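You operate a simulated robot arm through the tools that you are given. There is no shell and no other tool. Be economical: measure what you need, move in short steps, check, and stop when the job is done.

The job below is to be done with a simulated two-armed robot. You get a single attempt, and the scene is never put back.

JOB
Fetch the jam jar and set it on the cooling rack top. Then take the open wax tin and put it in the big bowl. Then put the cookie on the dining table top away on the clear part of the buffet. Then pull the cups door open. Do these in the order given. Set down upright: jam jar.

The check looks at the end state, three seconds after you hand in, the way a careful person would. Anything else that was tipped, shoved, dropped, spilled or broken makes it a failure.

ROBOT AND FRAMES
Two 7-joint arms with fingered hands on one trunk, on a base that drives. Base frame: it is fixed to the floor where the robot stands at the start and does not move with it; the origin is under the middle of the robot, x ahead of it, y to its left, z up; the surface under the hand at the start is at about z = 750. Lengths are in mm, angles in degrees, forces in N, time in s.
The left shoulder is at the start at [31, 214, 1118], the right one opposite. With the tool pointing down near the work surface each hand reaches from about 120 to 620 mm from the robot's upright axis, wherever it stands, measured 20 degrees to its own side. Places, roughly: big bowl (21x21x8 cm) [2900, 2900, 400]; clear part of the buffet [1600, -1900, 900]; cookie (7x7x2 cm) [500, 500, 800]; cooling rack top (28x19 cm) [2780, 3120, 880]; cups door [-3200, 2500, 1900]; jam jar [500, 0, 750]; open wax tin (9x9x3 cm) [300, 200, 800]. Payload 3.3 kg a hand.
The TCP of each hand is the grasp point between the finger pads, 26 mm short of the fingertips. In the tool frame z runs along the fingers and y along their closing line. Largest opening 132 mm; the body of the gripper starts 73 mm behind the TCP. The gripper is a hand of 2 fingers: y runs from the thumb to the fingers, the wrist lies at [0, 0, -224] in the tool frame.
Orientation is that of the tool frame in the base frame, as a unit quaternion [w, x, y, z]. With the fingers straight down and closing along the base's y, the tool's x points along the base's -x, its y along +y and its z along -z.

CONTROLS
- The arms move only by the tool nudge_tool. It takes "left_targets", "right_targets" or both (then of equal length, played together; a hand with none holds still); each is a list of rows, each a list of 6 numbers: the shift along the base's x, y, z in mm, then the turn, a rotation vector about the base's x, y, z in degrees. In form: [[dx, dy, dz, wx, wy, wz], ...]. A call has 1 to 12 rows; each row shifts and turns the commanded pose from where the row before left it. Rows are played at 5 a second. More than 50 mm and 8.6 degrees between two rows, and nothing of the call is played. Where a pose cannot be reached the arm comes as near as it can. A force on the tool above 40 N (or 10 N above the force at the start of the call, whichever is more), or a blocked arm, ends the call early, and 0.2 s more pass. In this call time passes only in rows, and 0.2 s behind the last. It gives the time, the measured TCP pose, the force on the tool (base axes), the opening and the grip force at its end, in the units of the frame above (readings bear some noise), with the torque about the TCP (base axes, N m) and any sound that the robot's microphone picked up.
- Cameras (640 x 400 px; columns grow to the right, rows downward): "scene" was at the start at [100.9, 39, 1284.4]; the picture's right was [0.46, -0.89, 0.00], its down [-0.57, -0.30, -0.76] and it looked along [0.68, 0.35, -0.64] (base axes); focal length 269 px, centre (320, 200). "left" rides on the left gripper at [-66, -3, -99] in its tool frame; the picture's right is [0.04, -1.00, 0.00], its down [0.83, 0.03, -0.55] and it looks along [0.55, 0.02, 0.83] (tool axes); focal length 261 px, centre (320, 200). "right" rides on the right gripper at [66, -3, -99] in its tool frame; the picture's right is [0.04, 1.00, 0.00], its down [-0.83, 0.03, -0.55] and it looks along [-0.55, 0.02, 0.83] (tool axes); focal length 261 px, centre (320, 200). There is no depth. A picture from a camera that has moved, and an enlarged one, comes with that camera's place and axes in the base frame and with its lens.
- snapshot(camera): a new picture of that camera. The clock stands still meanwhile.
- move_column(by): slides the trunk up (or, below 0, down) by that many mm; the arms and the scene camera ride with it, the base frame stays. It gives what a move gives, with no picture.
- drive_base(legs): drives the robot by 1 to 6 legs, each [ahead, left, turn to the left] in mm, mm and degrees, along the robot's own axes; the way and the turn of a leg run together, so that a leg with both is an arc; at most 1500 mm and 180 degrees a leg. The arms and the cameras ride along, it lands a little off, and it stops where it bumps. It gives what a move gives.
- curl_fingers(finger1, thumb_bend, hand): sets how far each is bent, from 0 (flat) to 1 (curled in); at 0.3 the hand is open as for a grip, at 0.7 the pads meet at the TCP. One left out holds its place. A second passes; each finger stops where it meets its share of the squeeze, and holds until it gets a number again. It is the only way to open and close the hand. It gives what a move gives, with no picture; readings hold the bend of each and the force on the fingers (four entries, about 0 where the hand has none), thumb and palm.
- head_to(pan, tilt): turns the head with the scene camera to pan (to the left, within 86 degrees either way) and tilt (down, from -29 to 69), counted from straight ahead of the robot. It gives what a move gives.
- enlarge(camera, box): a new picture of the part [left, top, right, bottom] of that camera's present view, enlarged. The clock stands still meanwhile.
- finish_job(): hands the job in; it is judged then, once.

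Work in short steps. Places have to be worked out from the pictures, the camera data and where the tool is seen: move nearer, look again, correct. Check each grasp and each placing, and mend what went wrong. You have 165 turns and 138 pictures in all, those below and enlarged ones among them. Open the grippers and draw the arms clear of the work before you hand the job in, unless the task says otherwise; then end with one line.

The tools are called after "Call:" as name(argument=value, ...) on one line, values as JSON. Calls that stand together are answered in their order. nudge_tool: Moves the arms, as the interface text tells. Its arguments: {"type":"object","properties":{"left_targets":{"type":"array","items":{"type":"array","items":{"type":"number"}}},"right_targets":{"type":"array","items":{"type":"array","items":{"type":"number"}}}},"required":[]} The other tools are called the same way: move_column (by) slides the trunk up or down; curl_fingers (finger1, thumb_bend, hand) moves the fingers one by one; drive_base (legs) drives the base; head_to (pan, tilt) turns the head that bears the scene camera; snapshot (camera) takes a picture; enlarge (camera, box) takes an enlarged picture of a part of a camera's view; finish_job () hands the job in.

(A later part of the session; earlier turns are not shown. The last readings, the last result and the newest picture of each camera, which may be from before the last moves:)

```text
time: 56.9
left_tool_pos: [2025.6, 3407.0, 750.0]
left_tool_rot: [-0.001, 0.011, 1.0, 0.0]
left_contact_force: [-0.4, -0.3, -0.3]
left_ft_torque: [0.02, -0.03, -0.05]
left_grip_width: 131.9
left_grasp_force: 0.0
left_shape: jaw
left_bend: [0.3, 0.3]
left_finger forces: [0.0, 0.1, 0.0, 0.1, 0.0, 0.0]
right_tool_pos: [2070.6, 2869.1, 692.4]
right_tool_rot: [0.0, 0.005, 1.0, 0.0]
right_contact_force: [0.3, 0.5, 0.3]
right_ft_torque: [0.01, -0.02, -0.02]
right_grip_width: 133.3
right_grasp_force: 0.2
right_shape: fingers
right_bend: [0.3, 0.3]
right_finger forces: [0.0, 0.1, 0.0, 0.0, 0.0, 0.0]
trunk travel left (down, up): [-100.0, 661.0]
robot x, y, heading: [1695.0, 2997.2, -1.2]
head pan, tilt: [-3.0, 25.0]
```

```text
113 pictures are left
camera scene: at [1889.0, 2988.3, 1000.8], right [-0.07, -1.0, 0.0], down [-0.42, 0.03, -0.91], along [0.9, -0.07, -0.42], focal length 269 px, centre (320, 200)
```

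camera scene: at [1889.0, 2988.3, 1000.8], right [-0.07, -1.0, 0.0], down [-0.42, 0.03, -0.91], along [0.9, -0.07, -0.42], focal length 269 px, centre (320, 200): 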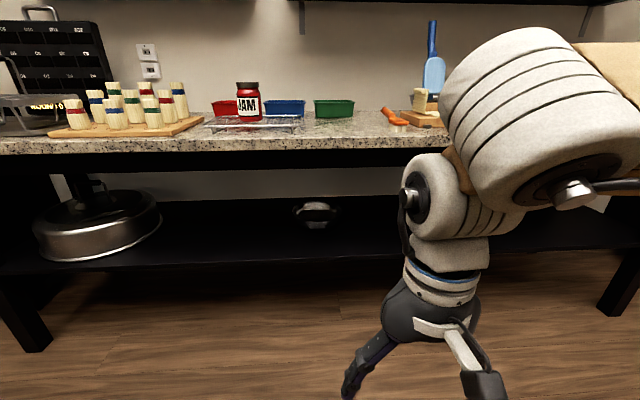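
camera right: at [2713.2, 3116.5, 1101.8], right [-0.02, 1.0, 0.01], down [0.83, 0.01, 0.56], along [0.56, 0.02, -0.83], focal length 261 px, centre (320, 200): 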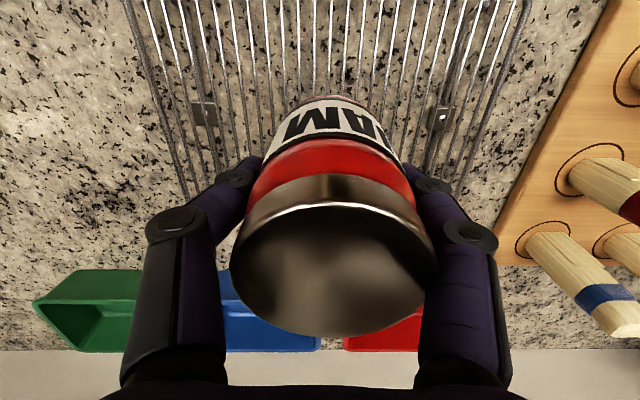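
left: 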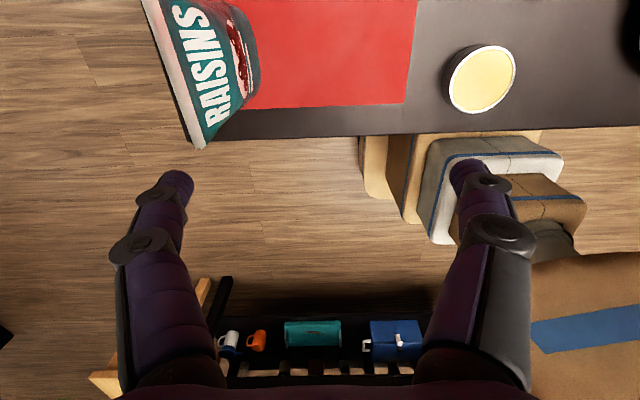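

The drive's end was blocked, perhaps by the dark table behind. I zoom in on the lower shelf and also look behind to the left.

Call:
enlarge(camera="scene", box=[240, 150, 400, 250])

Call:
head_to(pan=86, tilt=30)

Call:
snapshot(camera="scene")

```text
4.00 times, centred on (320, 200) of scene
camera zoom: at [1889.0, 2988.3, 1000.8], right [-0.07, -1.0, 0.0], down [-0.42, 0.03, -0.91], along [0.9, -0.07, -0.42], focal length 1076 px, centre (320, 200)
```

zoom: 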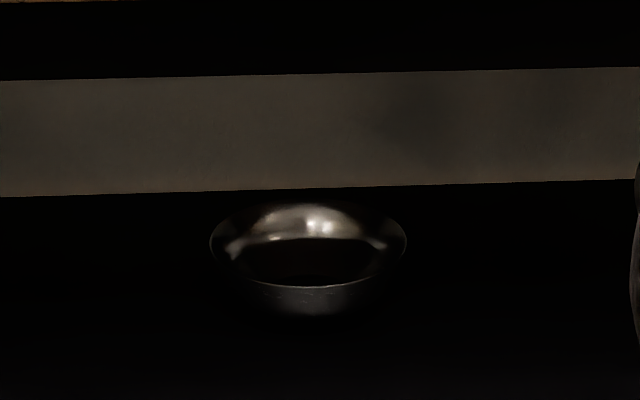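

```text
time: 58.5
left_tool_pos: [2027.3, 3405.1, 750.0]
left_tool_rot: [-0.001, 0.011, 1.0, 0.0]
left_contact_force: [0.2, 0.3, -0.3]
left_ft_torque: [-0.02, -0.01, 0.04]
left_grip_width: 132.0
left_grasp_force: 0.0
left_shape: jaw
left_bend: [0.3, 0.3]
left_finger forces: [0.0, 0.1, 0.0, 0.0, 0.0, 0.1]
right_tool_pos: [2069.7, 2869.4, 693.0]
right_tool_rot: [-0.001, 0.006, 1.0, 0.0]
right_contact_force: [-0.4, -0.3, -1.2]
right_ft_torque: [-0.02, 0.0, 0.0]
right_grip_width: 133.2
right_grasp_force: 0.0
right_shape: fingers
right_bend: [0.3, 0.3]
right_finger forces: [0.0, 0.0, 0.0, 0.0, 0.1, 0.0]
trunk travel left (down, up): [-100.0, 661.0]
robot x, y, heading: [1694.2, 2995.3, -1.1]
head pan, tilt: [85.9, 30.0]
```

```text
111 pictures are left
camera scene: at [1805.5, 3085.0, 992.9], right [1.0, -0.09, 0.0], down [-0.05, -0.5, -0.87], along [0.08, 0.86, -0.5], focal length 269 px, centre (320, 200)
```

scene: 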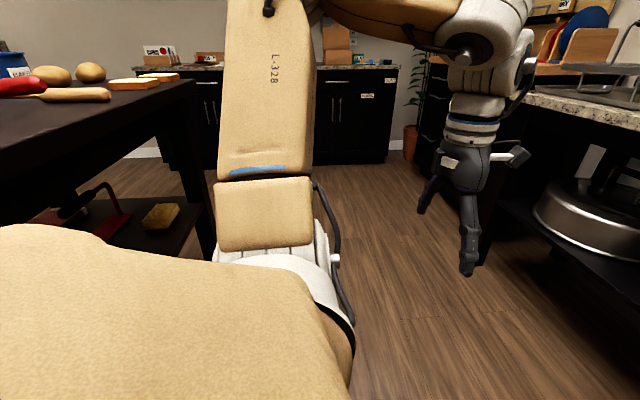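

The bowl is at about [2907, 2921] with its rim at z≈472, under the counter (apron bottom ≈770). I plan to grip the tin with the left hand pitched 45°, so it stays level when inserted. I raise the trunk and drive back to the table.

Call:
move_column(by=300)

Call:
drive_base(legs=[[150, -1200, 1.1], [-950, -250, 0], [-1000, -150, 0]])

Call:
head_to(pan=20, tilt=40)

Call:
snapshot(camera="scene")

```text
time: 61.5
left_tool_pos: [2026.3, 3405.2, 1050.0]
left_tool_rot: [-0.001, 0.011, 1.0, 0.0]
left_contact_force: [-0.5, 0.2, 0.0]
left_ft_torque: [-0.01, 0.0, 0.0]
left_grip_width: 131.7
left_grasp_force: 0.0
left_shape: jaw
left_bend: [0.3, 0.3]
left_finger forces: [0.0, 0.1, 0.1, 0.0, 0.0, 0.1]
right_tool_pos: [2070.2, 2870.3, 992.8]
right_tool_rot: [-0.002, 0.007, 1.0, -0.001]
right_contact_force: [-0.3, 0.4, -0.8]
right_ft_torque: [-0.02, 0.02, 0.01]
right_grip_width: 133.5
right_grasp_force: 0.1
right_shape: fingers
right_bend: [0.3, 0.3]
right_finger forces: [0.0, 0.0, 0.0, 0.0, 0.0, 0.0]
trunk travel left (down, up): [-400.0, 361.0]
robot x, y, heading: [1695.3, 2995.8, -1.1]
head pan, tilt: [85.9, 30.0]
```

```text
time: 77.1
left_tool_pos: [202.0, 1821.1, 1050.9]
left_tool_rot: [0.0, 0.004, 1.0, 0.0]
left_contact_force: [0.0, 0.0, 0.3]
left_ft_torque: [0.02, -0.05, 0.04]
left_grip_width: 132.1
left_grasp_force: 0.1
left_shape: jaw
left_bend: [0.3, 0.3]
left_finger forces: [0.1, 0.1, 0.0, 0.1, 0.0, 0.0]
right_tool_pos: [252.0, 1286.5, 993.1]
right_tool_rot: [-0.002, 0.001, 1.0, 0.0]
right_contact_force: [-0.7, -0.3, 0.6]
right_ft_torque: [-0.02, -0.01, 0.01]
right_grip_width: 133.4
right_grasp_force: 0.0
right_shape: fingers
right_bend: [0.3, 0.3]
right_finger forces: [0.1, 0.0, 0.1, 0.0, 0.1, 0.0]
trunk travel left (down, up): [-400.0, 361.0]
robot x, y, heading: [-124.6, 1410.6, -0.7]
head pan, tilt: [85.9, 30.0]
```

```text
time: 78.5
left_tool_pos: [203.3, 1821.9, 1050.3]
left_tool_rot: [0.0, 0.005, 1.0, 0.0]
left_contact_force: [0.1, -0.2, -0.4]
left_ft_torque: [0.02, -0.03, -0.02]
left_grip_width: 132.0
left_grasp_force: 0.1
left_shape: jaw
left_bend: [0.3, 0.3]
left_finger forces: [0.0, 0.0, 0.0, 0.1, 0.0, 0.0]
right_tool_pos: [252.1, 1286.6, 993.5]
right_tool_rot: [-0.001, 0.001, 1.0, 0.0]
right_contact_force: [0.3, 0.8, 0.0]
right_ft_torque: [0.02, 0.0, 0.02]
right_grip_width: 133.5
right_grasp_force: 0.0
right_shape: fingers
right_bend: [0.3, 0.3]
right_finger forces: [0.0, 0.0, 0.0, 0.0, 0.0, 0.0]
trunk travel left (down, up): [-400.0, 361.0]
robot x, y, heading: [-124.7, 1407.9, -0.5]
head pan, tilt: [20.0, 40.0]
```

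```text
110 pictures are left
camera scene: at [-19.0, 1438.0, 1284.5], right [0.33, -0.94, 0.0], down [-0.61, -0.21, -0.77], along [0.72, 0.26, -0.64], focal length 269 px, centre (320, 200)
```

scene: 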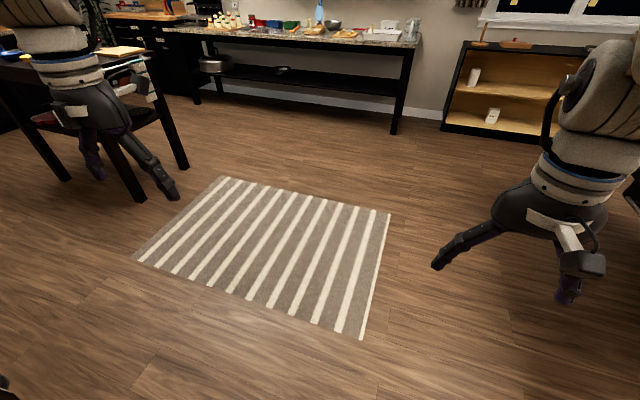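

The path is clear, so I drive to the table's front. The left hand stays high.

Call:
drive_base(legs=[[-100, -1455, 0.5]])

Call:
nudge_tool(left_targets=[[26, -13, -15, 0, -7.5, 0], [26, -13, -15, 0, -7.5, 0], [26, -13, -15, 0, -7.5, 0], [26, -13, -15, 0, -7.5, 0], [26, -13, -15, 0, -7.5, 0], [26, -13, -15, 0, -7.5, 0]])

Call:
snapshot(camera="scene")

Call:
snapshot(camera="left")

```text
time: 85.7
left_tool_pos: [87.9, 371.4, 1050.6]
left_tool_rot: [0.0, 0.005, 1.0, 0.0]
left_contact_force: [-0.1, 0.3, -0.3]
left_ft_torque: [0.02, -0.01, 0.01]
left_grip_width: 131.9
left_grasp_force: 0.0
left_shape: jaw
left_bend: [0.3, 0.3]
left_finger forces: [0.1, 0.1, 0.1, 0.0, 0.0, 0.0]
right_tool_pos: [138.0, -163.5, 992.5]
right_tool_rot: [-0.001, 0.0, 1.0, 0.0]
right_contact_force: [0.2, -1.3, -0.4]
right_ft_torque: [0.01, -0.02, -0.01]
right_grip_width: 133.4
right_grasp_force: 0.1
right_shape: fingers
right_bend: [0.3, 0.3]
right_finger forces: [0.0, 0.0, 0.0, 0.0, 0.0, 0.1]
trunk travel left (down, up): [-400.0, 361.0]
robot x, y, heading: [-238.2, -41.8, -0.6]
head pan, tilt: [20.0, 40.0]
```

```text
time: 87.1
left_tool_pos: [244.9, 295.8, 960.9]
left_tool_rot: [0.383, 0.003, 0.924, 0.0]
left_contact_force: [-0.1, -0.2, -0.5]
left_ft_torque: [0.01, 0.01, 0.0]
left_grip_width: 132.0
left_grasp_force: 0.1
left_shape: jaw
left_bend: [0.3, 0.3]
left_finger forces: [0.1, 0.1, 0.0, 0.0, 0.0, 0.1]
right_tool_pos: [139.4, -163.7, 992.8]
right_tool_rot: [-0.002, 0.0, 1.0, 0.0]
right_contact_force: [0.7, 0.8, 0.6]
right_ft_torque: [0.01, -0.02, 0.0]
right_grip_width: 133.3
right_grasp_force: 0.2
right_shape: fingers
right_bend: [0.3, 0.3]
right_finger forces: [0.0, 0.1, 0.1, 0.1, 0.0, 0.0]
trunk travel left (down, up): [-400.0, 361.0]
robot x, y, heading: [-239.3, -40.6, -0.4]
head pan, tilt: [20.0, 40.0]
```

```text
109 pictures are left
camera scene: at [-131.8, -12.7, 1284.5], right [0.33, -0.94, 0.0], down [-0.61, -0.22, -0.77], along [0.72, 0.26, -0.64], focal length 269 px, centre (320, 200)
```

scene: 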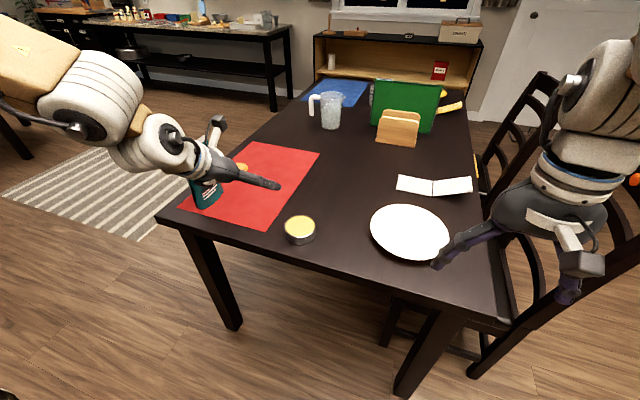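

```text
108 pictures are left
camera left: at [220.3, 291.9, 1076.4], right [-0.03, -1.0, -0.03], down [-0.98, 0.04, -0.2], along [0.2, 0.03, -0.98], focal length 261 px, centre (320, 200)
```

left: 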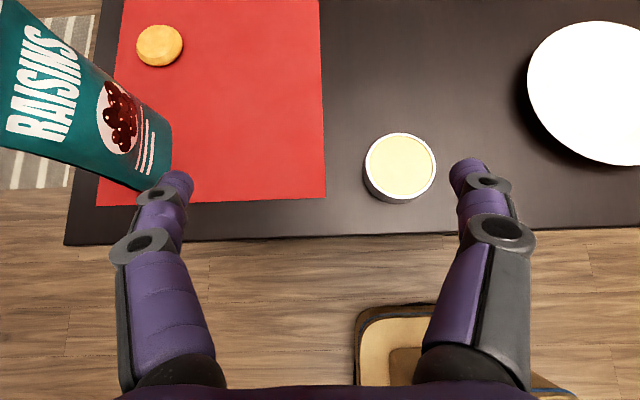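

The 45° pitch worked. The tin sits at about [321, 207]; I move the left hand to above and behind it.

Call:
nudge_tool(left_targets=[[19, -22, -25, 0, 0, 0], [19, -22, -25, 0, 0, 0], [19, -22, -25, 0, 0, 0], [18, -22, -25, 0, 0, 0]])

Call:
snapshot(camera="left")

Call:
snapshot(camera="scene")

```text
time: 88.1
left_tool_pos: [313.2, 217.8, 869.3]
left_tool_rot: [0.382, 0.004, 0.924, 0.0]
left_contact_force: [-0.5, 0.3, 0.3]
left_ft_torque: [0.01, 0.01, -0.03]
left_grip_width: 131.9
left_grasp_force: 0.0
left_shape: jaw
left_bend: [0.3, 0.3]
left_finger forces: [0.0, 0.0, 0.0, 0.0, 0.0, 0.0]
left hand out of reach, approached as far as the arm can: row 4
right_tool_pos: [138.5, -162.7, 992.5]
right_tool_rot: [-0.001, -0.001, 1.0, 0.0]
right_contact_force: [0.2, -0.6, 0.4]
right_ft_torque: [-0.01, 0.0, -0.02]
right_grip_width: 133.5
right_grasp_force: 0.1
right_shape: fingers
right_bend: [0.3, 0.3]
right_finger forces: [0.0, 0.0, 0.0, 0.1, 0.0, 0.0]
trunk travel left (down, up): [-400.0, 361.0]
robot x, y, heading: [-241.4, -40.7, -0.6]
head pan, tilt: [20.0, 40.0]
```

```text
107 pictures are left
camera left: at [289.4, 214.7, 984.5], right [-0.04, -1.0, -0.03], down [-0.98, 0.04, -0.2], along [0.2, 0.02, -0.98], focal length 261 px, centre (320, 200)
```

left: 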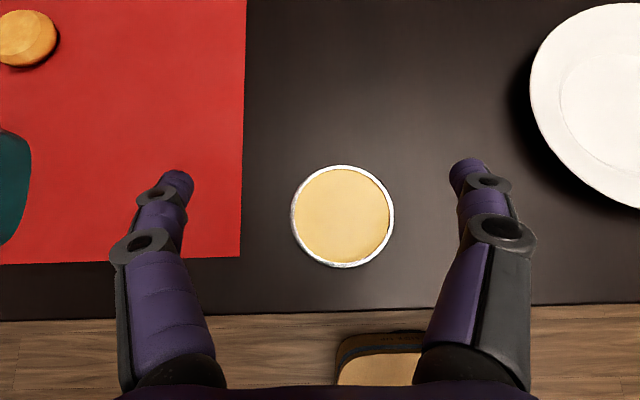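

```text
106 pictures are left
camera scene: at [-132.7, -12.5, 1284.6], right [0.33, -0.94, 0.0], down [-0.61, -0.22, -0.77], along [0.72, 0.26, -0.64], focal length 269 px, centre (320, 200)
```

scene: 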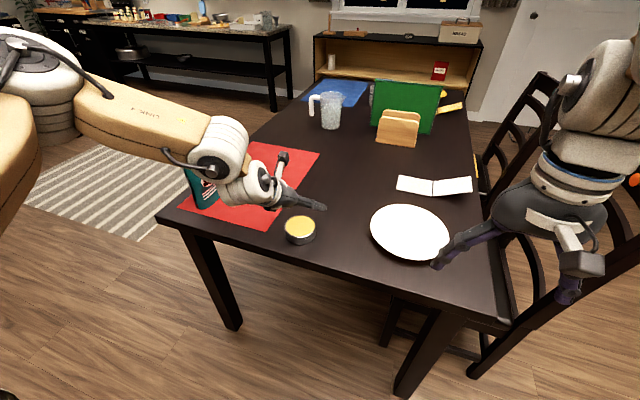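

The tin is at about [318, 201], but reach is a bit limited. I shift the base right 80 mm so the hand works further to its own side.

Call:
drive_base(legs=[[0, -80, 0.5]])

Call:
nudge_tool(left_targets=[[0, 30, -10, 0, 0, 0], [0, 30, -10, 0, 0, 0]])

Call:
snapshot(camera="left")

```text
time: 89.2
left_tool_pos: [311.5, 141.8, 869.3]
left_tool_rot: [0.383, 0.0, 0.924, 0.002]
left_contact_force: [-0.1, 0.3, 0.9]
left_ft_torque: [0.01, -0.02, 0.01]
left_grip_width: 131.9
left_grasp_force: 0.1
left_shape: jaw
left_bend: [0.3, 0.3]
left_finger forces: [0.0, 0.0, 0.0, 0.0, 0.0, 0.1]
right_tool_pos: [140.3, -242.0, 992.0]
right_tool_rot: [-0.001, -0.004, 1.0, 0.0]
right_contact_force: [0.0, 0.2, 0.3]
right_ft_torque: [0.07, -0.02, -0.03]
right_grip_width: 133.5
right_grasp_force: 0.0
right_shape: fingers
right_bend: [0.3, 0.3]
right_finger forces: [0.0, 0.0, 0.0, 0.0, 0.1, 0.0]
trunk travel left (down, up): [-400.0, 361.0]
robot x, y, heading: [-236.4, -121.2, 0.1]
head pan, tilt: [20.0, 40.0]
```

```text
time: 89.8
left_tool_pos: [311.3, 203.5, 847.6]
left_tool_rot: [0.383, 0.0, 0.924, 0.001]
left_contact_force: [-0.2, 1.1, -0.1]
left_ft_torque: [0.0, 0.0, 0.01]
left_grip_width: 131.8
left_grasp_force: 0.1
left_shape: jaw
left_bend: [0.3, 0.3]
left_finger forces: [0.0, 0.0, 0.0, 0.0, 0.0, 0.1]
right_tool_pos: [139.7, -240.1, 993.3]
right_tool_rot: [-0.001, -0.005, 1.0, -0.001]
right_contact_force: [0.0, -0.1, 0.3]
right_ft_torque: [-0.07, 0.01, 0.01]
right_grip_width: 133.3
right_grasp_force: 0.0
right_shape: fingers
right_bend: [0.3, 0.3]
right_finger forces: [0.0, 0.0, 0.1, 0.0, 0.0, 0.0]
trunk travel left (down, up): [-400.0, 361.0]
robot x, y, heading: [-239.0, -118.0, 0.1]
head pan, tilt: [20.0, 40.0]
```

```text
105 pictures are left
camera left: at [287.2, 200.5, 964.3], right [-0.03, -1.0, -0.03], down [-0.98, 0.03, -0.2], along [0.2, 0.03, -0.98], focal length 261 px, centre (320, 200)
```

left: 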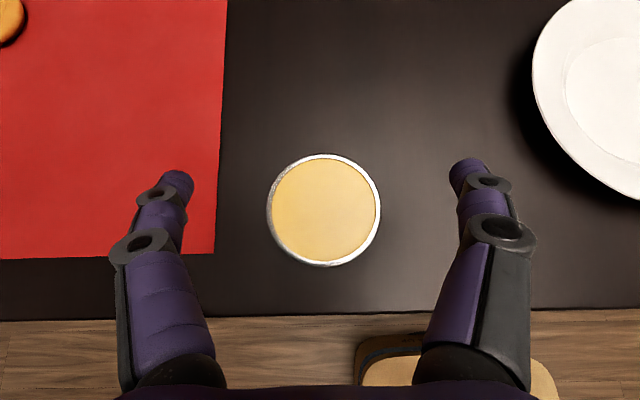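

The tin is centred between the fingers, at [318, 203]. I descend to z≈781.

Call:
nudge_tool(left_targets=[[4, 0, -33, 0, 0, 0], [3, 0, -32, 0, 0, 0]])

Call:
snapshot(camera="left")

Call:
enlarge(camera="scene", box=[180, 140, 400, 290])

```text
time: 90.4
left_tool_pos: [307.5, 212.4, 800.9]
left_tool_rot: [0.382, 0.0, 0.924, 0.002]
left_contact_force: [-0.1, 0.2, -0.2]
left_ft_torque: [-0.02, 0.01, -0.02]
left_grip_width: 132.0
left_grasp_force: 0.2
left_shape: jaw
left_bend: [0.3, 0.3]
left_finger forces: [0.1, 0.0, 0.1, 0.0, 0.1, 0.0]
left hand out of reach, approached as far as the arm can: row 2
right_tool_pos: [140.2, -240.9, 993.0]
right_tool_rot: [-0.001, -0.004, 1.0, 0.0]
right_contact_force: [-0.1, -0.2, 0.1]
right_ft_torque: [0.02, -0.01, -0.01]
right_grip_width: 133.5
right_grasp_force: 0.1
right_shape: fingers
right_bend: [0.3, 0.3]
right_finger forces: [0.0, 0.0, 0.0, 0.0, 0.0, 0.0]
trunk travel left (down, up): [-400.0, 361.0]
robot x, y, heading: [-239.0, -121.8, -0.1]
head pan, tilt: [20.0, 40.0]
```

```text
104 pictures are left
camera left: at [283.2, 209.2, 916.9], right [-0.03, -1.0, -0.03], down [-0.98, 0.03, -0.2], along [0.2, 0.03, -0.98], focal length 261 px, centre (320, 200)
```

left: 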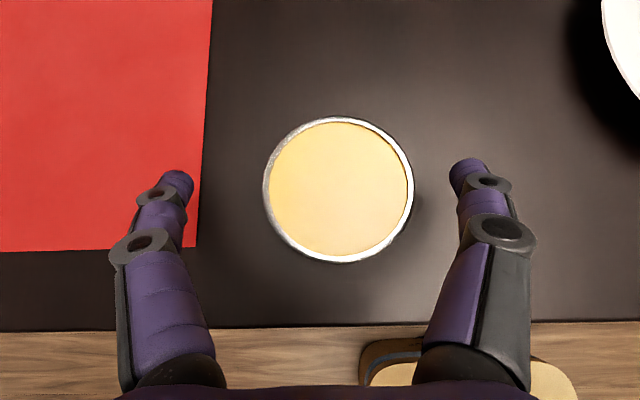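

```text
2.67 times, centred on (290, 215) of scene
camera zoom: at [-133.3, -91.8, 1284.6], right [0.34, -0.94, 0.0], down [-0.6, -0.22, -0.77], along [0.72, 0.26, -0.64], focal length 717 px, centre (400, 160)
```

zoom: 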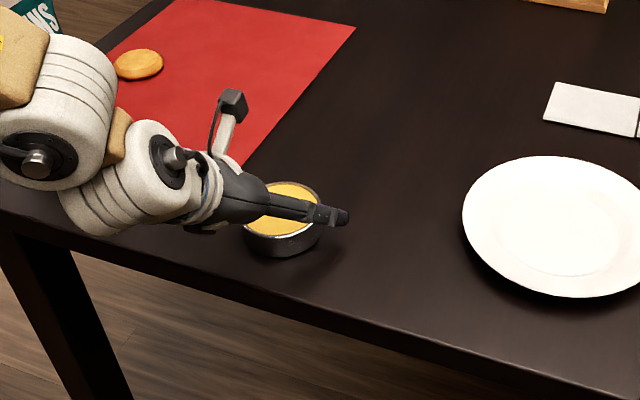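

The hand ran short of reach when lowering, so I re-centre it a little higher and use the trunk for the descent instead.

Call:
nudge_tool(left_targets=[[5, -5, 15, 0, 0, 0], [5, -4, 15, 0, 0, 0]])

Call:
snapshot(camera="left")

```text
time: 91.0
left_tool_pos: [317.8, 202.4, 831.7]
left_tool_rot: [0.383, 0.0, 0.924, 0.002]
left_contact_force: [-0.2, 0.4, -0.1]
left_ft_torque: [0.01, 0.05, 0.02]
left_grip_width: 131.9
left_grasp_force: 0.0
left_shape: jaw
left_bend: [0.3, 0.3]
left_finger forces: [0.0, 0.0, 0.0, 0.1, 0.1, 0.0]
right_tool_pos: [139.7, -240.1, 993.6]
right_tool_rot: [0.0, -0.005, 1.0, 0.001]
right_contact_force: [0.3, -0.2, 0.9]
right_ft_torque: [0.02, 0.03, -0.01]
right_grip_width: 133.4
right_grasp_force: 0.1
right_shape: fingers
right_bend: [0.3, 0.3]
right_finger forces: [0.0, 0.1, 0.0, 0.0, 0.0, 0.0]
trunk travel left (down, up): [-400.0, 361.0]
robot x, y, heading: [-243.2, -121.0, 0.2]
head pan, tilt: [20.0, 40.0]
```

```text
102 pictures are left
camera left: at [293.6, 199.5, 947.2], right [-0.03, -1.0, -0.03], down [-0.98, 0.03, -0.2], along [0.2, 0.03, -0.98], focal length 261 px, centre (320, 200)
```

left: 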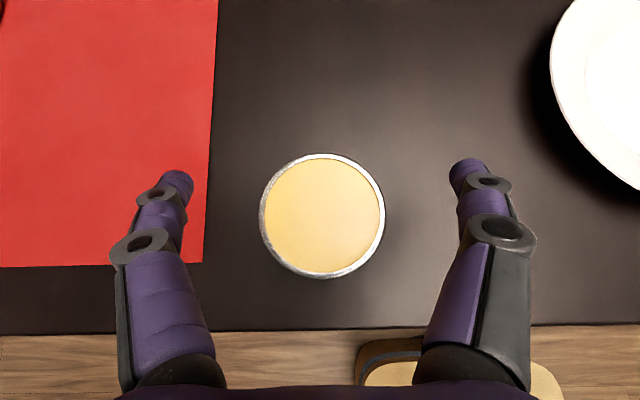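

The hand is centred over the tin. I lower the trunk 50 mm.

Call:
move_column(by=-50)

Call:
enlarge(camera="scene", box=[180, 120, 400, 270])

```text
time: 91.9
left_tool_pos: [317.3, 202.6, 780.0]
left_tool_rot: [0.383, -0.001, 0.924, 0.002]
left_contact_force: [0.2, -0.4, -0.5]
left_ft_torque: [0.03, 0.01, -0.01]
left_grip_width: 132.0
left_grasp_force: 0.0
left_shape: jaw
left_bend: [0.3, 0.3]
left_finger forces: [0.1, 0.0, 0.1, 0.1, 0.0, 0.0]
right_tool_pos: [139.1, -239.9, 943.4]
right_tool_rot: [-0.001, -0.005, 1.0, -0.001]
right_contact_force: [0.0, -0.7, -0.4]
right_ft_torque: [0.01, -0.04, -0.02]
right_grip_width: 133.5
right_grasp_force: 0.1
right_shape: fingers
right_bend: [0.3, 0.3]
right_finger forces: [0.0, 0.1, 0.0, 0.0, 0.1, 0.1]
trunk travel left (down, up): [-350.0, 411.0]
robot x, y, heading: [-239.0, -120.0, 0.2]
head pan, tilt: [20.0, 40.0]
```

```text
2.67 times, centred on (290, 195) of scene
camera zoom: at [-125.6, -91.9, 1234.2], right [0.34, -0.94, 0.0], down [-0.6, -0.22, -0.77], along [0.72, 0.26, -0.64], focal length 717 px, centre (400, 213)
```

zoom: 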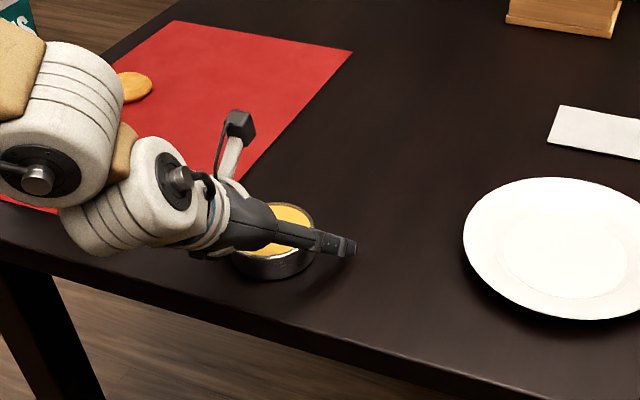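

Call:
move_column(by=-4)

Call:
curl_fingers(hand="left", finger1=0.7, thumb_bend=0.7)

Call:
snapshot(camera="left")

Call:
enlarge(camera="scene", box=[180, 120, 400, 270])

```text
time: 92.5
left_tool_pos: [318.8, 202.8, 776.8]
left_tool_rot: [0.382, 0.001, 0.924, 0.001]
left_contact_force: [0.3, 0.7, -0.1]
left_ft_torque: [0.01, 0.02, 0.01]
left_grip_width: 132.1
left_grasp_force: 0.1
left_shape: jaw
left_bend: [0.3, 0.3]
left_finger forces: [0.1, 0.1, 0.0, 0.0, 0.0, 0.1]
right_tool_pos: [140.3, -240.2, 939.2]
right_tool_rot: [-0.001, -0.005, 1.0, 0.0]
right_contact_force: [0.4, -0.3, 0.4]
right_ft_torque: [0.02, -0.01, -0.03]
right_grip_width: 133.4
right_grasp_force: 0.0
right_shape: fingers
right_bend: [0.3, 0.3]
right_finger forces: [0.1, 0.0, 0.0, 0.0, 0.1, 0.0]
trunk travel left (down, up): [-346.0, 415.0]
robot x, y, heading: [-237.2, -119.8, 0.0]
head pan, tilt: [20.0, 40.0]
```

```text
time: 93.5
left_tool_pos: [317.6, 203.4, 776.9]
left_tool_rot: [0.381, 0.0, 0.924, 0.002]
left_contact_force: [1.1, 0.3, -1.0]
left_ft_torque: [-0.04, 0.02, -0.01]
left_grip_width: 71.8
left_grasp_force: 20.1
left_shape: fingers
left_bend: [0.47, 0.61]
left_finger forces: [20.3, 0.0, 0.1, 0.0, 19.6, 0.0]
right_tool_pos: [139.3, -240.6, 939.2]
right_tool_rot: [-0.002, -0.005, 1.0, -0.001]
right_contact_force: [0.2, -0.5, -0.8]
right_ft_torque: [-0.01, -0.01, -0.02]
right_grip_width: 133.4
right_grasp_force: 0.1
right_shape: fingers
right_bend: [0.3, 0.3]
right_finger forces: [0.0, 0.0, 0.0, 0.0, 0.0, 0.1]
trunk travel left (down, up): [-346.0, 415.0]
robot x, y, heading: [-241.9, -123.1, 0.1]
head pan, tilt: [20.0, 40.0]
```

```text
100 pictures are left
camera left: at [294.0, 199.3, 892.9], right [-0.03, -1.0, -0.03], down [-0.98, 0.03, -0.2], along [0.2, 0.03, -0.98], focal length 261 px, centre (320, 200)
```

left: 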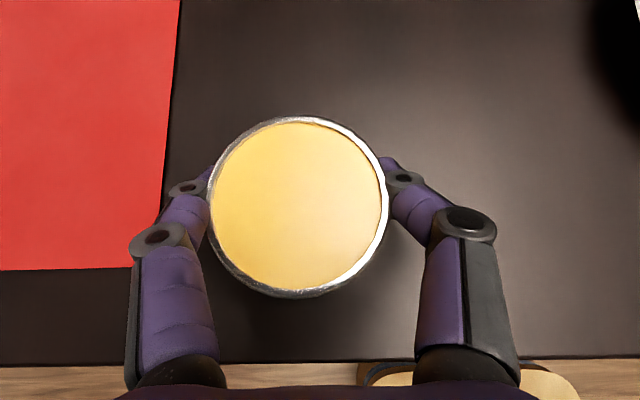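

```text
2.67 times, centred on (290, 195) of scene
camera zoom: at [-124.3, -91.7, 1230.0], right [0.34, -0.94, 0.0], down [-0.6, -0.22, -0.77], along [0.72, 0.26, -0.64], focal length 717 px, centre (400, 213)
```

zoom: 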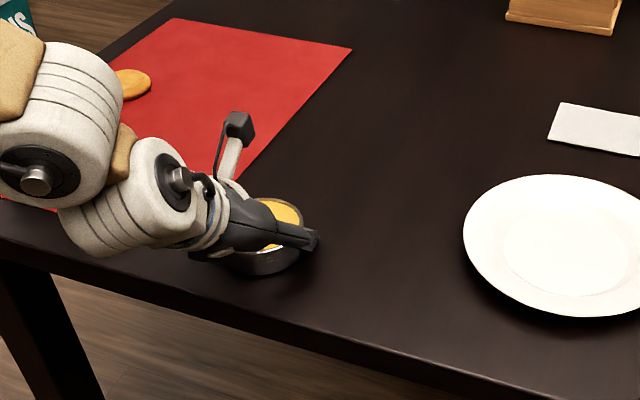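

The tin is gripped at 20 N, near its diameter. I lift with the trunk and check.

Call:
move_column(by=60)

Call:
snapshot(camera="left")

Call:
enlarge(camera="scene", box=[180, 120, 400, 270])

```text
time: 94.5
left_tool_pos: [317.8, 201.9, 835.8]
left_tool_rot: [0.382, 0.0, 0.924, 0.002]
left_contact_force: [0.6, -1.0, -1.6]
left_ft_torque: [-0.01, -0.01, 0.02]
left_grip_width: 71.6
left_grasp_force: 20.7
left_shape: fingers
left_bend: [0.47, 0.61]
left_finger forces: [20.5, 0.0, 0.1, 0.0, 19.8, 0.0]
right_tool_pos: [139.9, -239.9, 998.3]
right_tool_rot: [-0.002, -0.004, 1.0, 0.0]
right_contact_force: [0.6, 0.1, 0.2]
right_ft_torque: [0.01, 0.02, 0.01]
right_grip_width: 133.4
right_grasp_force: 0.0
right_shape: fingers
right_bend: [0.3, 0.3]
right_finger forces: [0.0, 0.0, 0.0, 0.0, 0.0, 0.0]
trunk travel left (down, up): [-406.0, 355.0]
robot x, y, heading: [-236.0, -120.0, 0.2]
head pan, tilt: [20.0, 40.0]
```

```text
98 pictures are left
camera left: at [294.3, 199.3, 952.4], right [-0.03, -1.0, -0.03], down [-0.98, 0.03, -0.2], along [0.2, 0.03, -0.98], focal length 261 px, centre (320, 200)
```

left: 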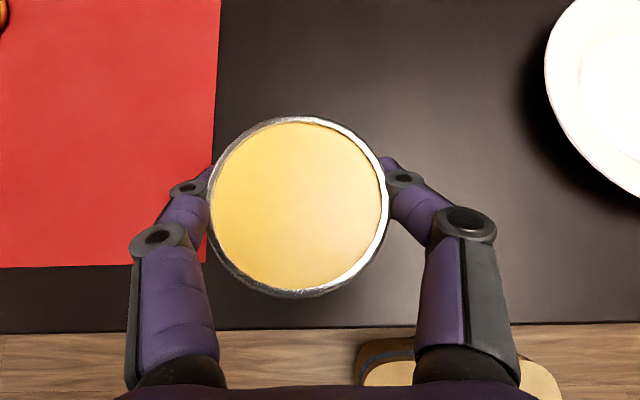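

```text
2.67 times, centred on (290, 195) of scene
camera zoom: at [-133.1, -91.7, 1290.4], right [0.34, -0.94, 0.0], down [-0.6, -0.22, -0.77], along [0.72, 0.26, -0.64], focal length 717 px, centre (400, 213)
```

zoom: 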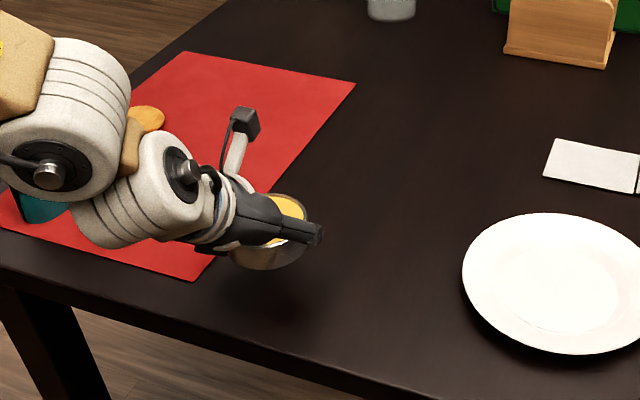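

The tin is held and level. I raise the trunk to clear the raisins bag and drive back around to the bench.

Call:
move_column(by=180)

Call:
drive_base(legs=[[0, 1480, 0], [1000, 300, 0], [800, 250, 0]])

Call:
head_to(pan=45, tilt=25)

Call:
snapshot(camera="scene")

```text
time: 96.5
left_tool_pos: [317.8, 204.0, 1018.2]
left_tool_rot: [0.382, 0.001, 0.924, 0.001]
left_contact_force: [-0.2, 0.3, -1.9]
left_ft_torque: [-0.03, 0.0, 0.04]
left_grip_width: 71.6
left_grasp_force: 20.1
left_shape: fingers
left_bend: [0.47, 0.61]
left_finger forces: [20.3, 0.0, 0.0, 0.0, 19.7, 0.0]
right_tool_pos: [142.1, -241.1, 1178.9]
right_tool_rot: [-0.002, -0.004, 1.0, -0.001]
right_contact_force: [0.4, 0.3, 0.5]
right_ft_torque: [-0.02, 0.0, 0.01]
right_grip_width: 133.2
right_grasp_force: 0.0
right_shape: fingers
right_bend: [0.3, 0.3]
right_finger forces: [0.0, 0.0, 0.0, 0.0, 0.0, 0.1]
trunk travel left (down, up): [-586.0, 175.0]
robot x, y, heading: [-234.4, -122.7, 0.3]
head pan, tilt: [20.0, 40.0]
```

```text
time: 112.8
left_tool_pos: [2116.4, 2226.5, 1019.8]
left_tool_rot: [0.382, 0.004, 0.924, 0.0]
left_contact_force: [0.0, 0.2, -2.0]
left_ft_torque: [-0.02, -0.01, -0.01]
left_grip_width: 71.6
left_grasp_force: 19.6
left_shape: fingers
left_bend: [0.47, 0.61]
left_finger forces: [20.3, 0.0, 0.1, 0.1, 19.8, 0.0]
right_tool_pos: [1936.4, 1786.4, 1180.1]
right_tool_rot: [0.0, 0.0, 1.0, -0.001]
right_contact_force: [0.4, 0.9, -0.5]
right_ft_torque: [-0.01, 0.0, 0.01]
right_grip_width: 133.3
right_grasp_force: 0.0
right_shape: fingers
right_bend: [0.3, 0.3]
right_finger forces: [0.0, 0.0, 0.1, 0.1, 0.0, 0.1]
trunk travel left (down, up): [-586.0, 175.0]
robot x, y, heading: [1553.5, 1909.5, -0.4]
head pan, tilt: [20.0, 40.0]
```

```text
time: 113.7
left_tool_pos: [2103.3, 2227.2, 1026.9]
left_tool_rot: [0.389, 0.005, 0.921, -0.002]
left_contact_force: [0.4, -0.3, -1.8]
left_ft_torque: [-0.05, 0.02, 0.0]
left_grip_width: 71.8
left_grasp_force: 20.8
left_shape: fingers
left_bend: [0.46, 0.62]
left_finger forces: [20.5, 0.1, 0.0, 0.0, 19.8, 0.0]
right_tool_pos: [1922.0, 1786.7, 1186.2]
right_tool_rot: [0.007, 0.0, 1.0, -0.002]
right_contact_force: [-0.2, -0.3, 0.1]
right_ft_torque: [0.02, 0.03, 0.02]
right_grip_width: 133.4
right_grasp_force: 0.0
right_shape: fingers
right_bend: [0.3, 0.3]
right_finger forces: [0.1, 0.0, 0.1, 0.0, 0.0, 0.0]
trunk travel left (down, up): [-586.0, 175.0]
robot x, y, heading: [1557.5, 1912.3, -0.6]
head pan, tilt: [45.0, 25.0]
```

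```text
96 pictures are left
camera scene: at [1656.6, 1973.5, 1494.7], right [0.7, -0.71, -0.01], down [-0.32, -0.3, -0.9], along [0.64, 0.63, -0.43], focal length 269 px, centre (320, 200)
```

scene: 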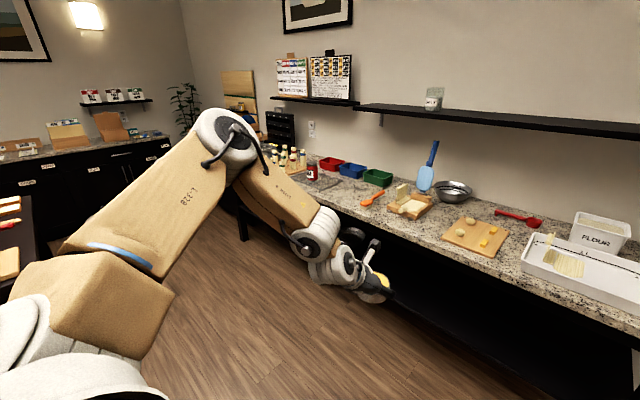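

The elbow sits high, so I need a long reach to keep it in front of the counter. I test extending the left arm forward in free space at this same relative height.

Call:
nudge_tool(left_targets=[[35, 0, 0, 0, 0, 0], [35, 0, 0, 0, 0, 0], [35, 0, 0, 0, 0, 0], [35, 0, 0, 0, 0, 0]])

Call:
snapshot(camera="scene")

```text
time: 114.7
left_tool_pos: [2187.4, 2256.4, 1071.9]
left_tool_rot: [0.389, 0.005, 0.921, -0.002]
left_contact_force: [-1.2, 0.4, -2.4]
left_ft_torque: [-0.03, -0.03, 0.01]
left_grip_width: 72.1
left_grasp_force: 20.0
left_shape: fingers
left_bend: [0.46, 0.62]
left_finger forces: [20.3, 0.0, 0.1, 0.0, 19.7, 0.0]
left hand out of reach, approached as far as the arm can: row 1, 2, 3, 4
right_tool_pos: [1920.3, 1786.5, 1187.5]
right_tool_rot: [0.008, 0.0, 1.0, -0.001]
right_contact_force: [0.0, 0.8, -0.5]
right_ft_torque: [-0.04, -0.02, 0.02]
right_grip_width: 133.3
right_grasp_force: 0.1
right_shape: fingers
right_bend: [0.3, 0.3]
right_finger forces: [0.0, 0.0, 0.0, 0.1, 0.1, 0.0]
trunk travel left (down, up): [-586.0, 175.0]
robot x, y, heading: [1552.9, 1907.0, -0.6]
head pan, tilt: [45.0, 25.0]
```

```text
95 pictures are left
camera scene: at [1655.8, 1973.8, 1494.8], right [0.7, -0.71, -0.01], down [-0.32, -0.3, -0.9], along [0.64, 0.64, -0.43], focal length 269 px, centre (320, 200)
```

scene: 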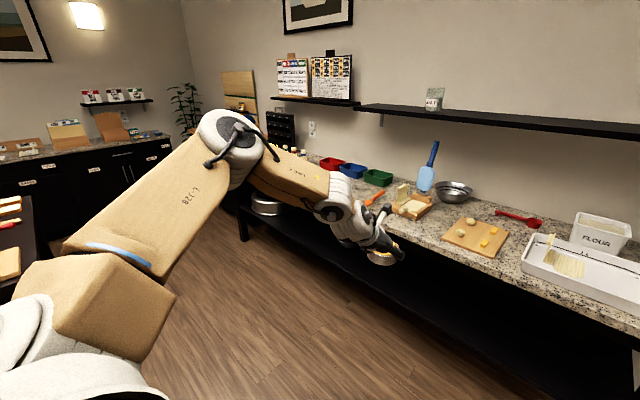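

Reach is limited by the wrist, whose forearm comes in from the left. I yaw the tool to the right, keeping the tin level, and see whether that frees the extension.

Call:
nudge_tool(left_targets=[[0, 0, -8, 0, 0, -8], [0, 0, -8, 0, 0, -8], [0, 0, -8, 0, 0, -8], [0, 0, -8, 0, 0, -8], [20, 0, -5, 0, 0, 0], [20, 0, -5, 0, 0, 0], [20, 0, -5, 0, 0, 0]])

Call:
snapshot(camera="scene")

```text
time: 116.3
left_tool_pos: [2183.1, 2254.4, 1075.3]
left_tool_rot: [0.373, 0.259, 0.884, -0.11]
left_contact_force: [0.8, 1.1, -1.2]
left_ft_torque: [-0.02, -0.01, 0.0]
left_grip_width: 71.5
left_grasp_force: 20.0
left_shape: fingers
left_bend: [0.46, 0.62]
left_finger forces: [20.4, 0.0, 0.1, 0.0, 19.7, 0.0]
left hand out of reach, approached as far as the arm can: row 3, 4, 5, 6, 7
right_tool_pos: [1922.0, 1787.0, 1185.9]
right_tool_rot: [0.009, 0.0, 1.0, 0.0]
right_contact_force: [0.5, -0.1, 0.5]
right_ft_torque: [0.03, 0.02, 0.0]
right_grip_width: 133.1
right_grasp_force: 0.0
right_shape: fingers
right_bend: [0.3, 0.3]
right_finger forces: [0.0, 0.0, 0.0, 0.0, 0.0, 0.1]
trunk travel left (down, up): [-586.0, 175.0]
robot x, y, heading: [1553.9, 1910.3, -0.4]
head pan, tilt: [45.0, 25.0]
```

```text
94 pictures are left
camera scene: at [1655.9, 1973.4, 1494.8], right [0.7, -0.71, -0.01], down [-0.32, -0.3, -0.9], along [0.64, 0.64, -0.43], focal length 269 px, centre (320, 200)
```

scene: 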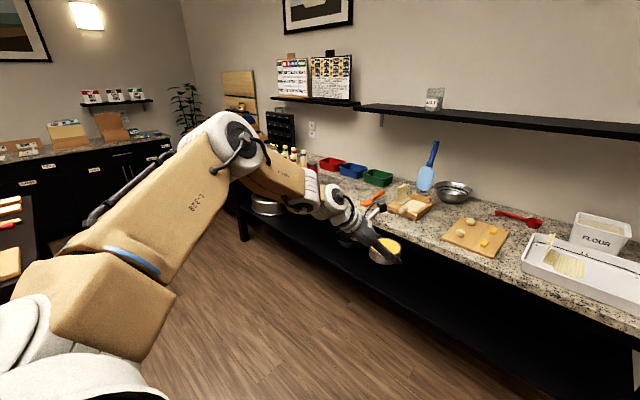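

It seems the wrist bend is the limit when the forearm is steep, so a longer, aligned reach may be fine. I test a straight-ahead extension directly in front of the left shoulder, still in free space.

Call:
nudge_tool(left_targets=[[10, -16, 10, 0, 0, 8], [10, -16, 10, 0, 0, 8], [15, -16, 5, 0, 0, 8], [15, -16, 5, 0, 0, 8], [20, -16, 0, 0, 0, 0], [20, -16, 0, 0, 0, 0], [20, -16, 0, 0, 0, 0], [20, -16, 0, 0, 0, 0]])

Call:
snapshot(camera="scene")

```text
time: 118.1
left_tool_pos: [2192.5, 2211.1, 1134.2]
left_tool_rot: [0.39, 0.005, 0.921, -0.002]
left_contact_force: [0.4, -0.4, -2.1]
left_ft_torque: [0.0, -0.01, -0.04]
left_grip_width: 71.7
left_grasp_force: 20.2
left_shape: fingers
left_bend: [0.46, 0.62]
left_finger forces: [20.2, 0.0, 0.0, 0.0, 19.5, 0.1]
left hand out of reach, approached as far as the arm can: row 3, 4, 5, 6, 7, 8
right_tool_pos: [1921.4, 1785.7, 1185.2]
right_tool_rot: [0.009, 0.0, 1.0, -0.001]
right_contact_force: [-0.8, 0.2, 0.0]
right_ft_torque: [0.0, 0.0, 0.02]
right_grip_width: 133.4
right_grasp_force: 0.0
right_shape: fingers
right_bend: [0.3, 0.3]
right_finger forces: [0.0, 0.1, 0.0, 0.0, 0.1, 0.0]
trunk travel left (down, up): [-586.0, 175.0]
robot x, y, heading: [1555.1, 1911.0, -0.5]
head pan, tilt: [45.0, 25.0]
```

```text
93 pictures are left
camera scene: at [1655.8, 1973.5, 1494.8], right [0.7, -0.71, -0.01], down [-0.32, -0.3, -0.9], along [0.64, 0.64, -0.43], focal length 269 px, centre (320, 200)
```

scene: 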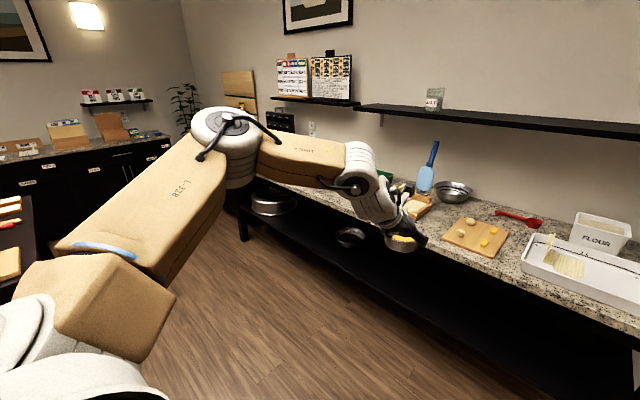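

Straight ahead is worse. Looking again, an approach with the tool pitched ~55° and the forearm sloping down in front of the counter edge should fit. I go back toward the pick pose with 10° more pitch and see how the arm lies.

Call:
nudge_tool(left_targets=[[-27, 8, -35, 0, 0, 0], [-27, 8, -36, 0, 0, 0], [-27, 8, -36, 0, 0, 0], [10, 0, 0, 0, -5, 0], [10, 0, 0, 0, -5, 0]])

Call:
head_to(pan=60, tilt=30)

Call:
snapshot(camera="scene")

```text
time: 119.3
left_tool_pos: [2127.1, 2238.7, 1031.8]
left_tool_rot: [0.468, 0.003, 0.884, -0.001]
left_contact_force: [-0.4, 0.0, -2.8]
left_ft_torque: [-0.03, -0.02, 0.0]
left_grip_width: 71.7
left_grasp_force: 19.6
left_shape: fingers
left_bend: [0.46, 0.62]
left_finger forces: [19.9, 0.0, 0.0, 0.1, 19.2, 0.1]
left hand out of reach, approached as far as the arm can: row 5
right_tool_pos: [1920.5, 1786.9, 1186.7]
right_tool_rot: [0.009, -0.001, 1.0, -0.001]
right_contact_force: [-0.8, 0.2, -0.7]
right_ft_torque: [-0.01, 0.0, 0.0]
right_grip_width: 133.3
right_grasp_force: 0.0
right_shape: fingers
right_bend: [0.3, 0.3]
right_finger forces: [0.1, 0.0, 0.0, 0.0, 0.0, 0.1]
trunk travel left (down, up): [-586.0, 175.0]
robot x, y, heading: [1556.5, 1911.0, -0.2]
head pan, tilt: [45.0, 25.0]
```

```text
time: 120.1
left_tool_pos: [2126.6, 2237.8, 1032.2]
left_tool_rot: [0.467, 0.005, 0.884, -0.003]
left_contact_force: [0.7, 0.7, -2.2]
left_ft_torque: [-0.02, 0.0, -0.01]
left_grip_width: 72.0
left_grasp_force: 19.3
left_shape: fingers
left_bend: [0.46, 0.62]
left_finger forces: [19.9, 0.0, 0.0, 0.0, 19.3, 0.0]
right_tool_pos: [1922.3, 1785.4, 1186.6]
right_tool_rot: [0.008, 0.0, 1.0, -0.001]
right_contact_force: [-0.1, -0.4, 0.5]
right_ft_torque: [0.0, 0.04, 0.0]
right_grip_width: 133.4
right_grasp_force: 0.2
right_shape: fingers
right_bend: [0.3, 0.3]
right_finger forces: [0.0, 0.1, 0.0, 0.0, 0.0, 0.0]
trunk travel left (down, up): [-586.0, 175.0]
robot x, y, heading: [1551.1, 1910.0, -0.3]
head pan, tilt: [60.0, 30.0]
```

```text
92 pictures are left
camera scene: at [1636.0, 1986.9, 1487.2], right [0.86, -0.51, -0.01], down [-0.27, -0.43, -0.86], along [0.43, 0.75, -0.51], focal length 269 px, centre (320, 200)
```

scene: 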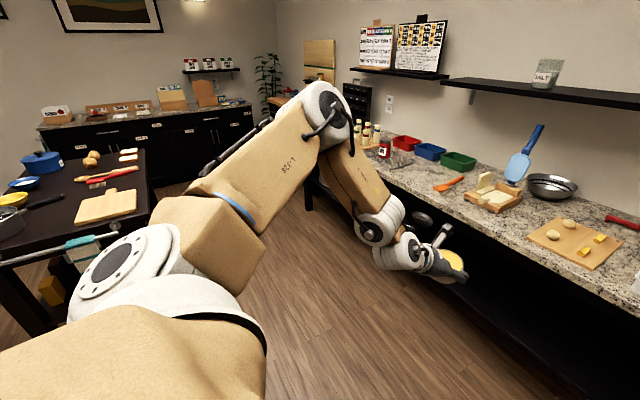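

The elbow-up branch would put the elbow against the counter. I use the empty right arm as a mirror test, extending with the tool vertical first and pitching afterwards, to find a flatter forearm pose.

Call:
nudge_tool(right_targets=[[26, -16, -30, 0, 0, 0], [26, -16, -30, 0, 0, 0], [26, -16, -30, 0, 0, 0], [26, -16, -30, 0, 0, 0], [26, -16, -30, 0, 0, 0], [26, -16, -30, 0, 0, 0], [26, -16, -30, 0, 0, 0], [26, -16, -30, 0, 0, 0]])

Call:
nudge_tool(right_targets=[[28, 0, 4, 0, -7.5, 0], [28, 0, 7, 0, -7.5, 0], [27, 0, 11, 0, -7.5, 0], [26, 0, 14, 0, -7.5, 0], [24, 0, 17, 0, -7.5, 0], [22, 0, 19, 0, -7.5, 0]])

Call:
head_to(pan=-50, tilt=30)

Call:
snapshot(camera="scene")

```text
time: 121.4
left_tool_pos: [2111.3, 2237.7, 1040.5]
left_tool_rot: [0.473, 0.004, 0.881, -0.002]
left_contact_force: [0.1, -0.2, -2.3]
left_ft_torque: [-0.05, -0.01, 0.0]
left_grip_width: 71.5
left_grasp_force: 20.4
left_shape: fingers
left_bend: [0.46, 0.62]
left_finger forces: [20.5, 0.1, 0.1, 0.0, 19.8, 0.0]
right_tool_pos: [2057.1, 1699.4, 1031.3]
right_tool_rot: [0.019, 0.001, 1.0, -0.001]
right_contact_force: [-0.9, -0.2, -0.1]
right_ft_torque: [0.03, -0.02, 0.0]
right_grip_width: 133.4
right_grasp_force: 0.0
right_shape: fingers
right_bend: [0.3, 0.3]
right_finger forces: [0.0, 0.1, 0.0, 0.0, 0.1, 0.0]
trunk travel left (down, up): [-586.0, 175.0]
robot x, y, heading: [1554.9, 1909.4, -0.5]
head pan, tilt: [60.0, 30.0]
stopped in row 6 (right hand): the arm was blocked; the commanded pose is now the measured one
```

```text
time: 121.8
left_tool_pos: [2096.1, 2236.2, 1047.8]
left_tool_rot: [0.479, 0.003, 0.878, -0.002]
left_contact_force: [0.2, -0.6, -1.8]
left_ft_torque: [-0.02, 0.0, -0.01]
left_grip_width: 71.7
left_grasp_force: 19.9
left_shape: fingers
left_bend: [0.46, 0.62]
left_finger forces: [20.6, 0.0, 0.0, 0.0, 19.8, 0.0]
right_tool_pos: [2058.6, 1699.1, 1042.1]
right_tool_rot: [0.055, 0.001, 0.999, 0.0]
right_contact_force: [-0.2, 0.4, 0.6]
right_ft_torque: [0.04, -0.01, 0.02]
right_grip_width: 133.6
right_grasp_force: 0.0
right_shape: fingers
right_bend: [0.3, 0.3]
right_finger forces: [0.1, 0.0, 0.1, 0.1, 0.0, 0.0]
trunk travel left (down, up): [-586.0, 175.0]
robot x, y, heading: [1554.7, 1910.2, -0.6]
head pan, tilt: [60.0, 30.0]
stopped in row 1 (right hand): the arm was blocked; the commanded pose is now the measured one
```

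```text
time: 123.7
left_tool_pos: [2098.2, 2236.6, 1047.0]
left_tool_rot: [0.479, 0.003, 0.878, -0.002]
left_contact_force: [-0.7, 0.0, -1.4]
left_ft_torque: [-0.04, 0.03, -0.02]
left_grip_width: 71.7
left_grasp_force: 20.0
left_shape: fingers
left_bend: [0.46, 0.62]
left_finger forces: [20.6, 0.1, 0.1, 0.0, 19.8, 0.0]
right_tool_pos: [2059.2, 1699.6, 1040.7]
right_tool_rot: [0.053, 0.001, 0.999, -0.001]
right_contact_force: [0.1, 0.7, 0.5]
right_ft_torque: [-0.01, 0.04, -0.02]
right_grip_width: 133.3
right_grasp_force: 0.0
right_shape: fingers
right_bend: [0.3, 0.3]
right_finger forces: [0.1, 0.0, 0.1, 0.0, 0.0, 0.1]
trunk travel left (down, up): [-586.0, 175.0]
robot x, y, heading: [1557.7, 1911.2, -0.6]
head pan, tilt: [-50.0, 30.0]
```

```text
91 pictures are left
camera scene: at [1647.4, 1839.2, 1487.0], right [-0.77, -0.64, 0.01], down [-0.33, 0.39, -0.86], along [0.54, -0.67, -0.51], focal length 269 px, centre (320, 200)
```

scene: 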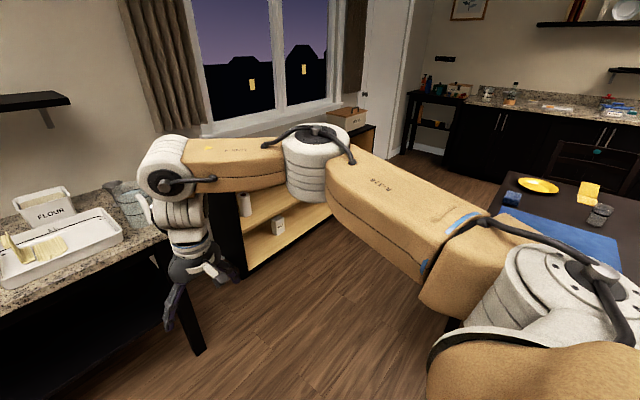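

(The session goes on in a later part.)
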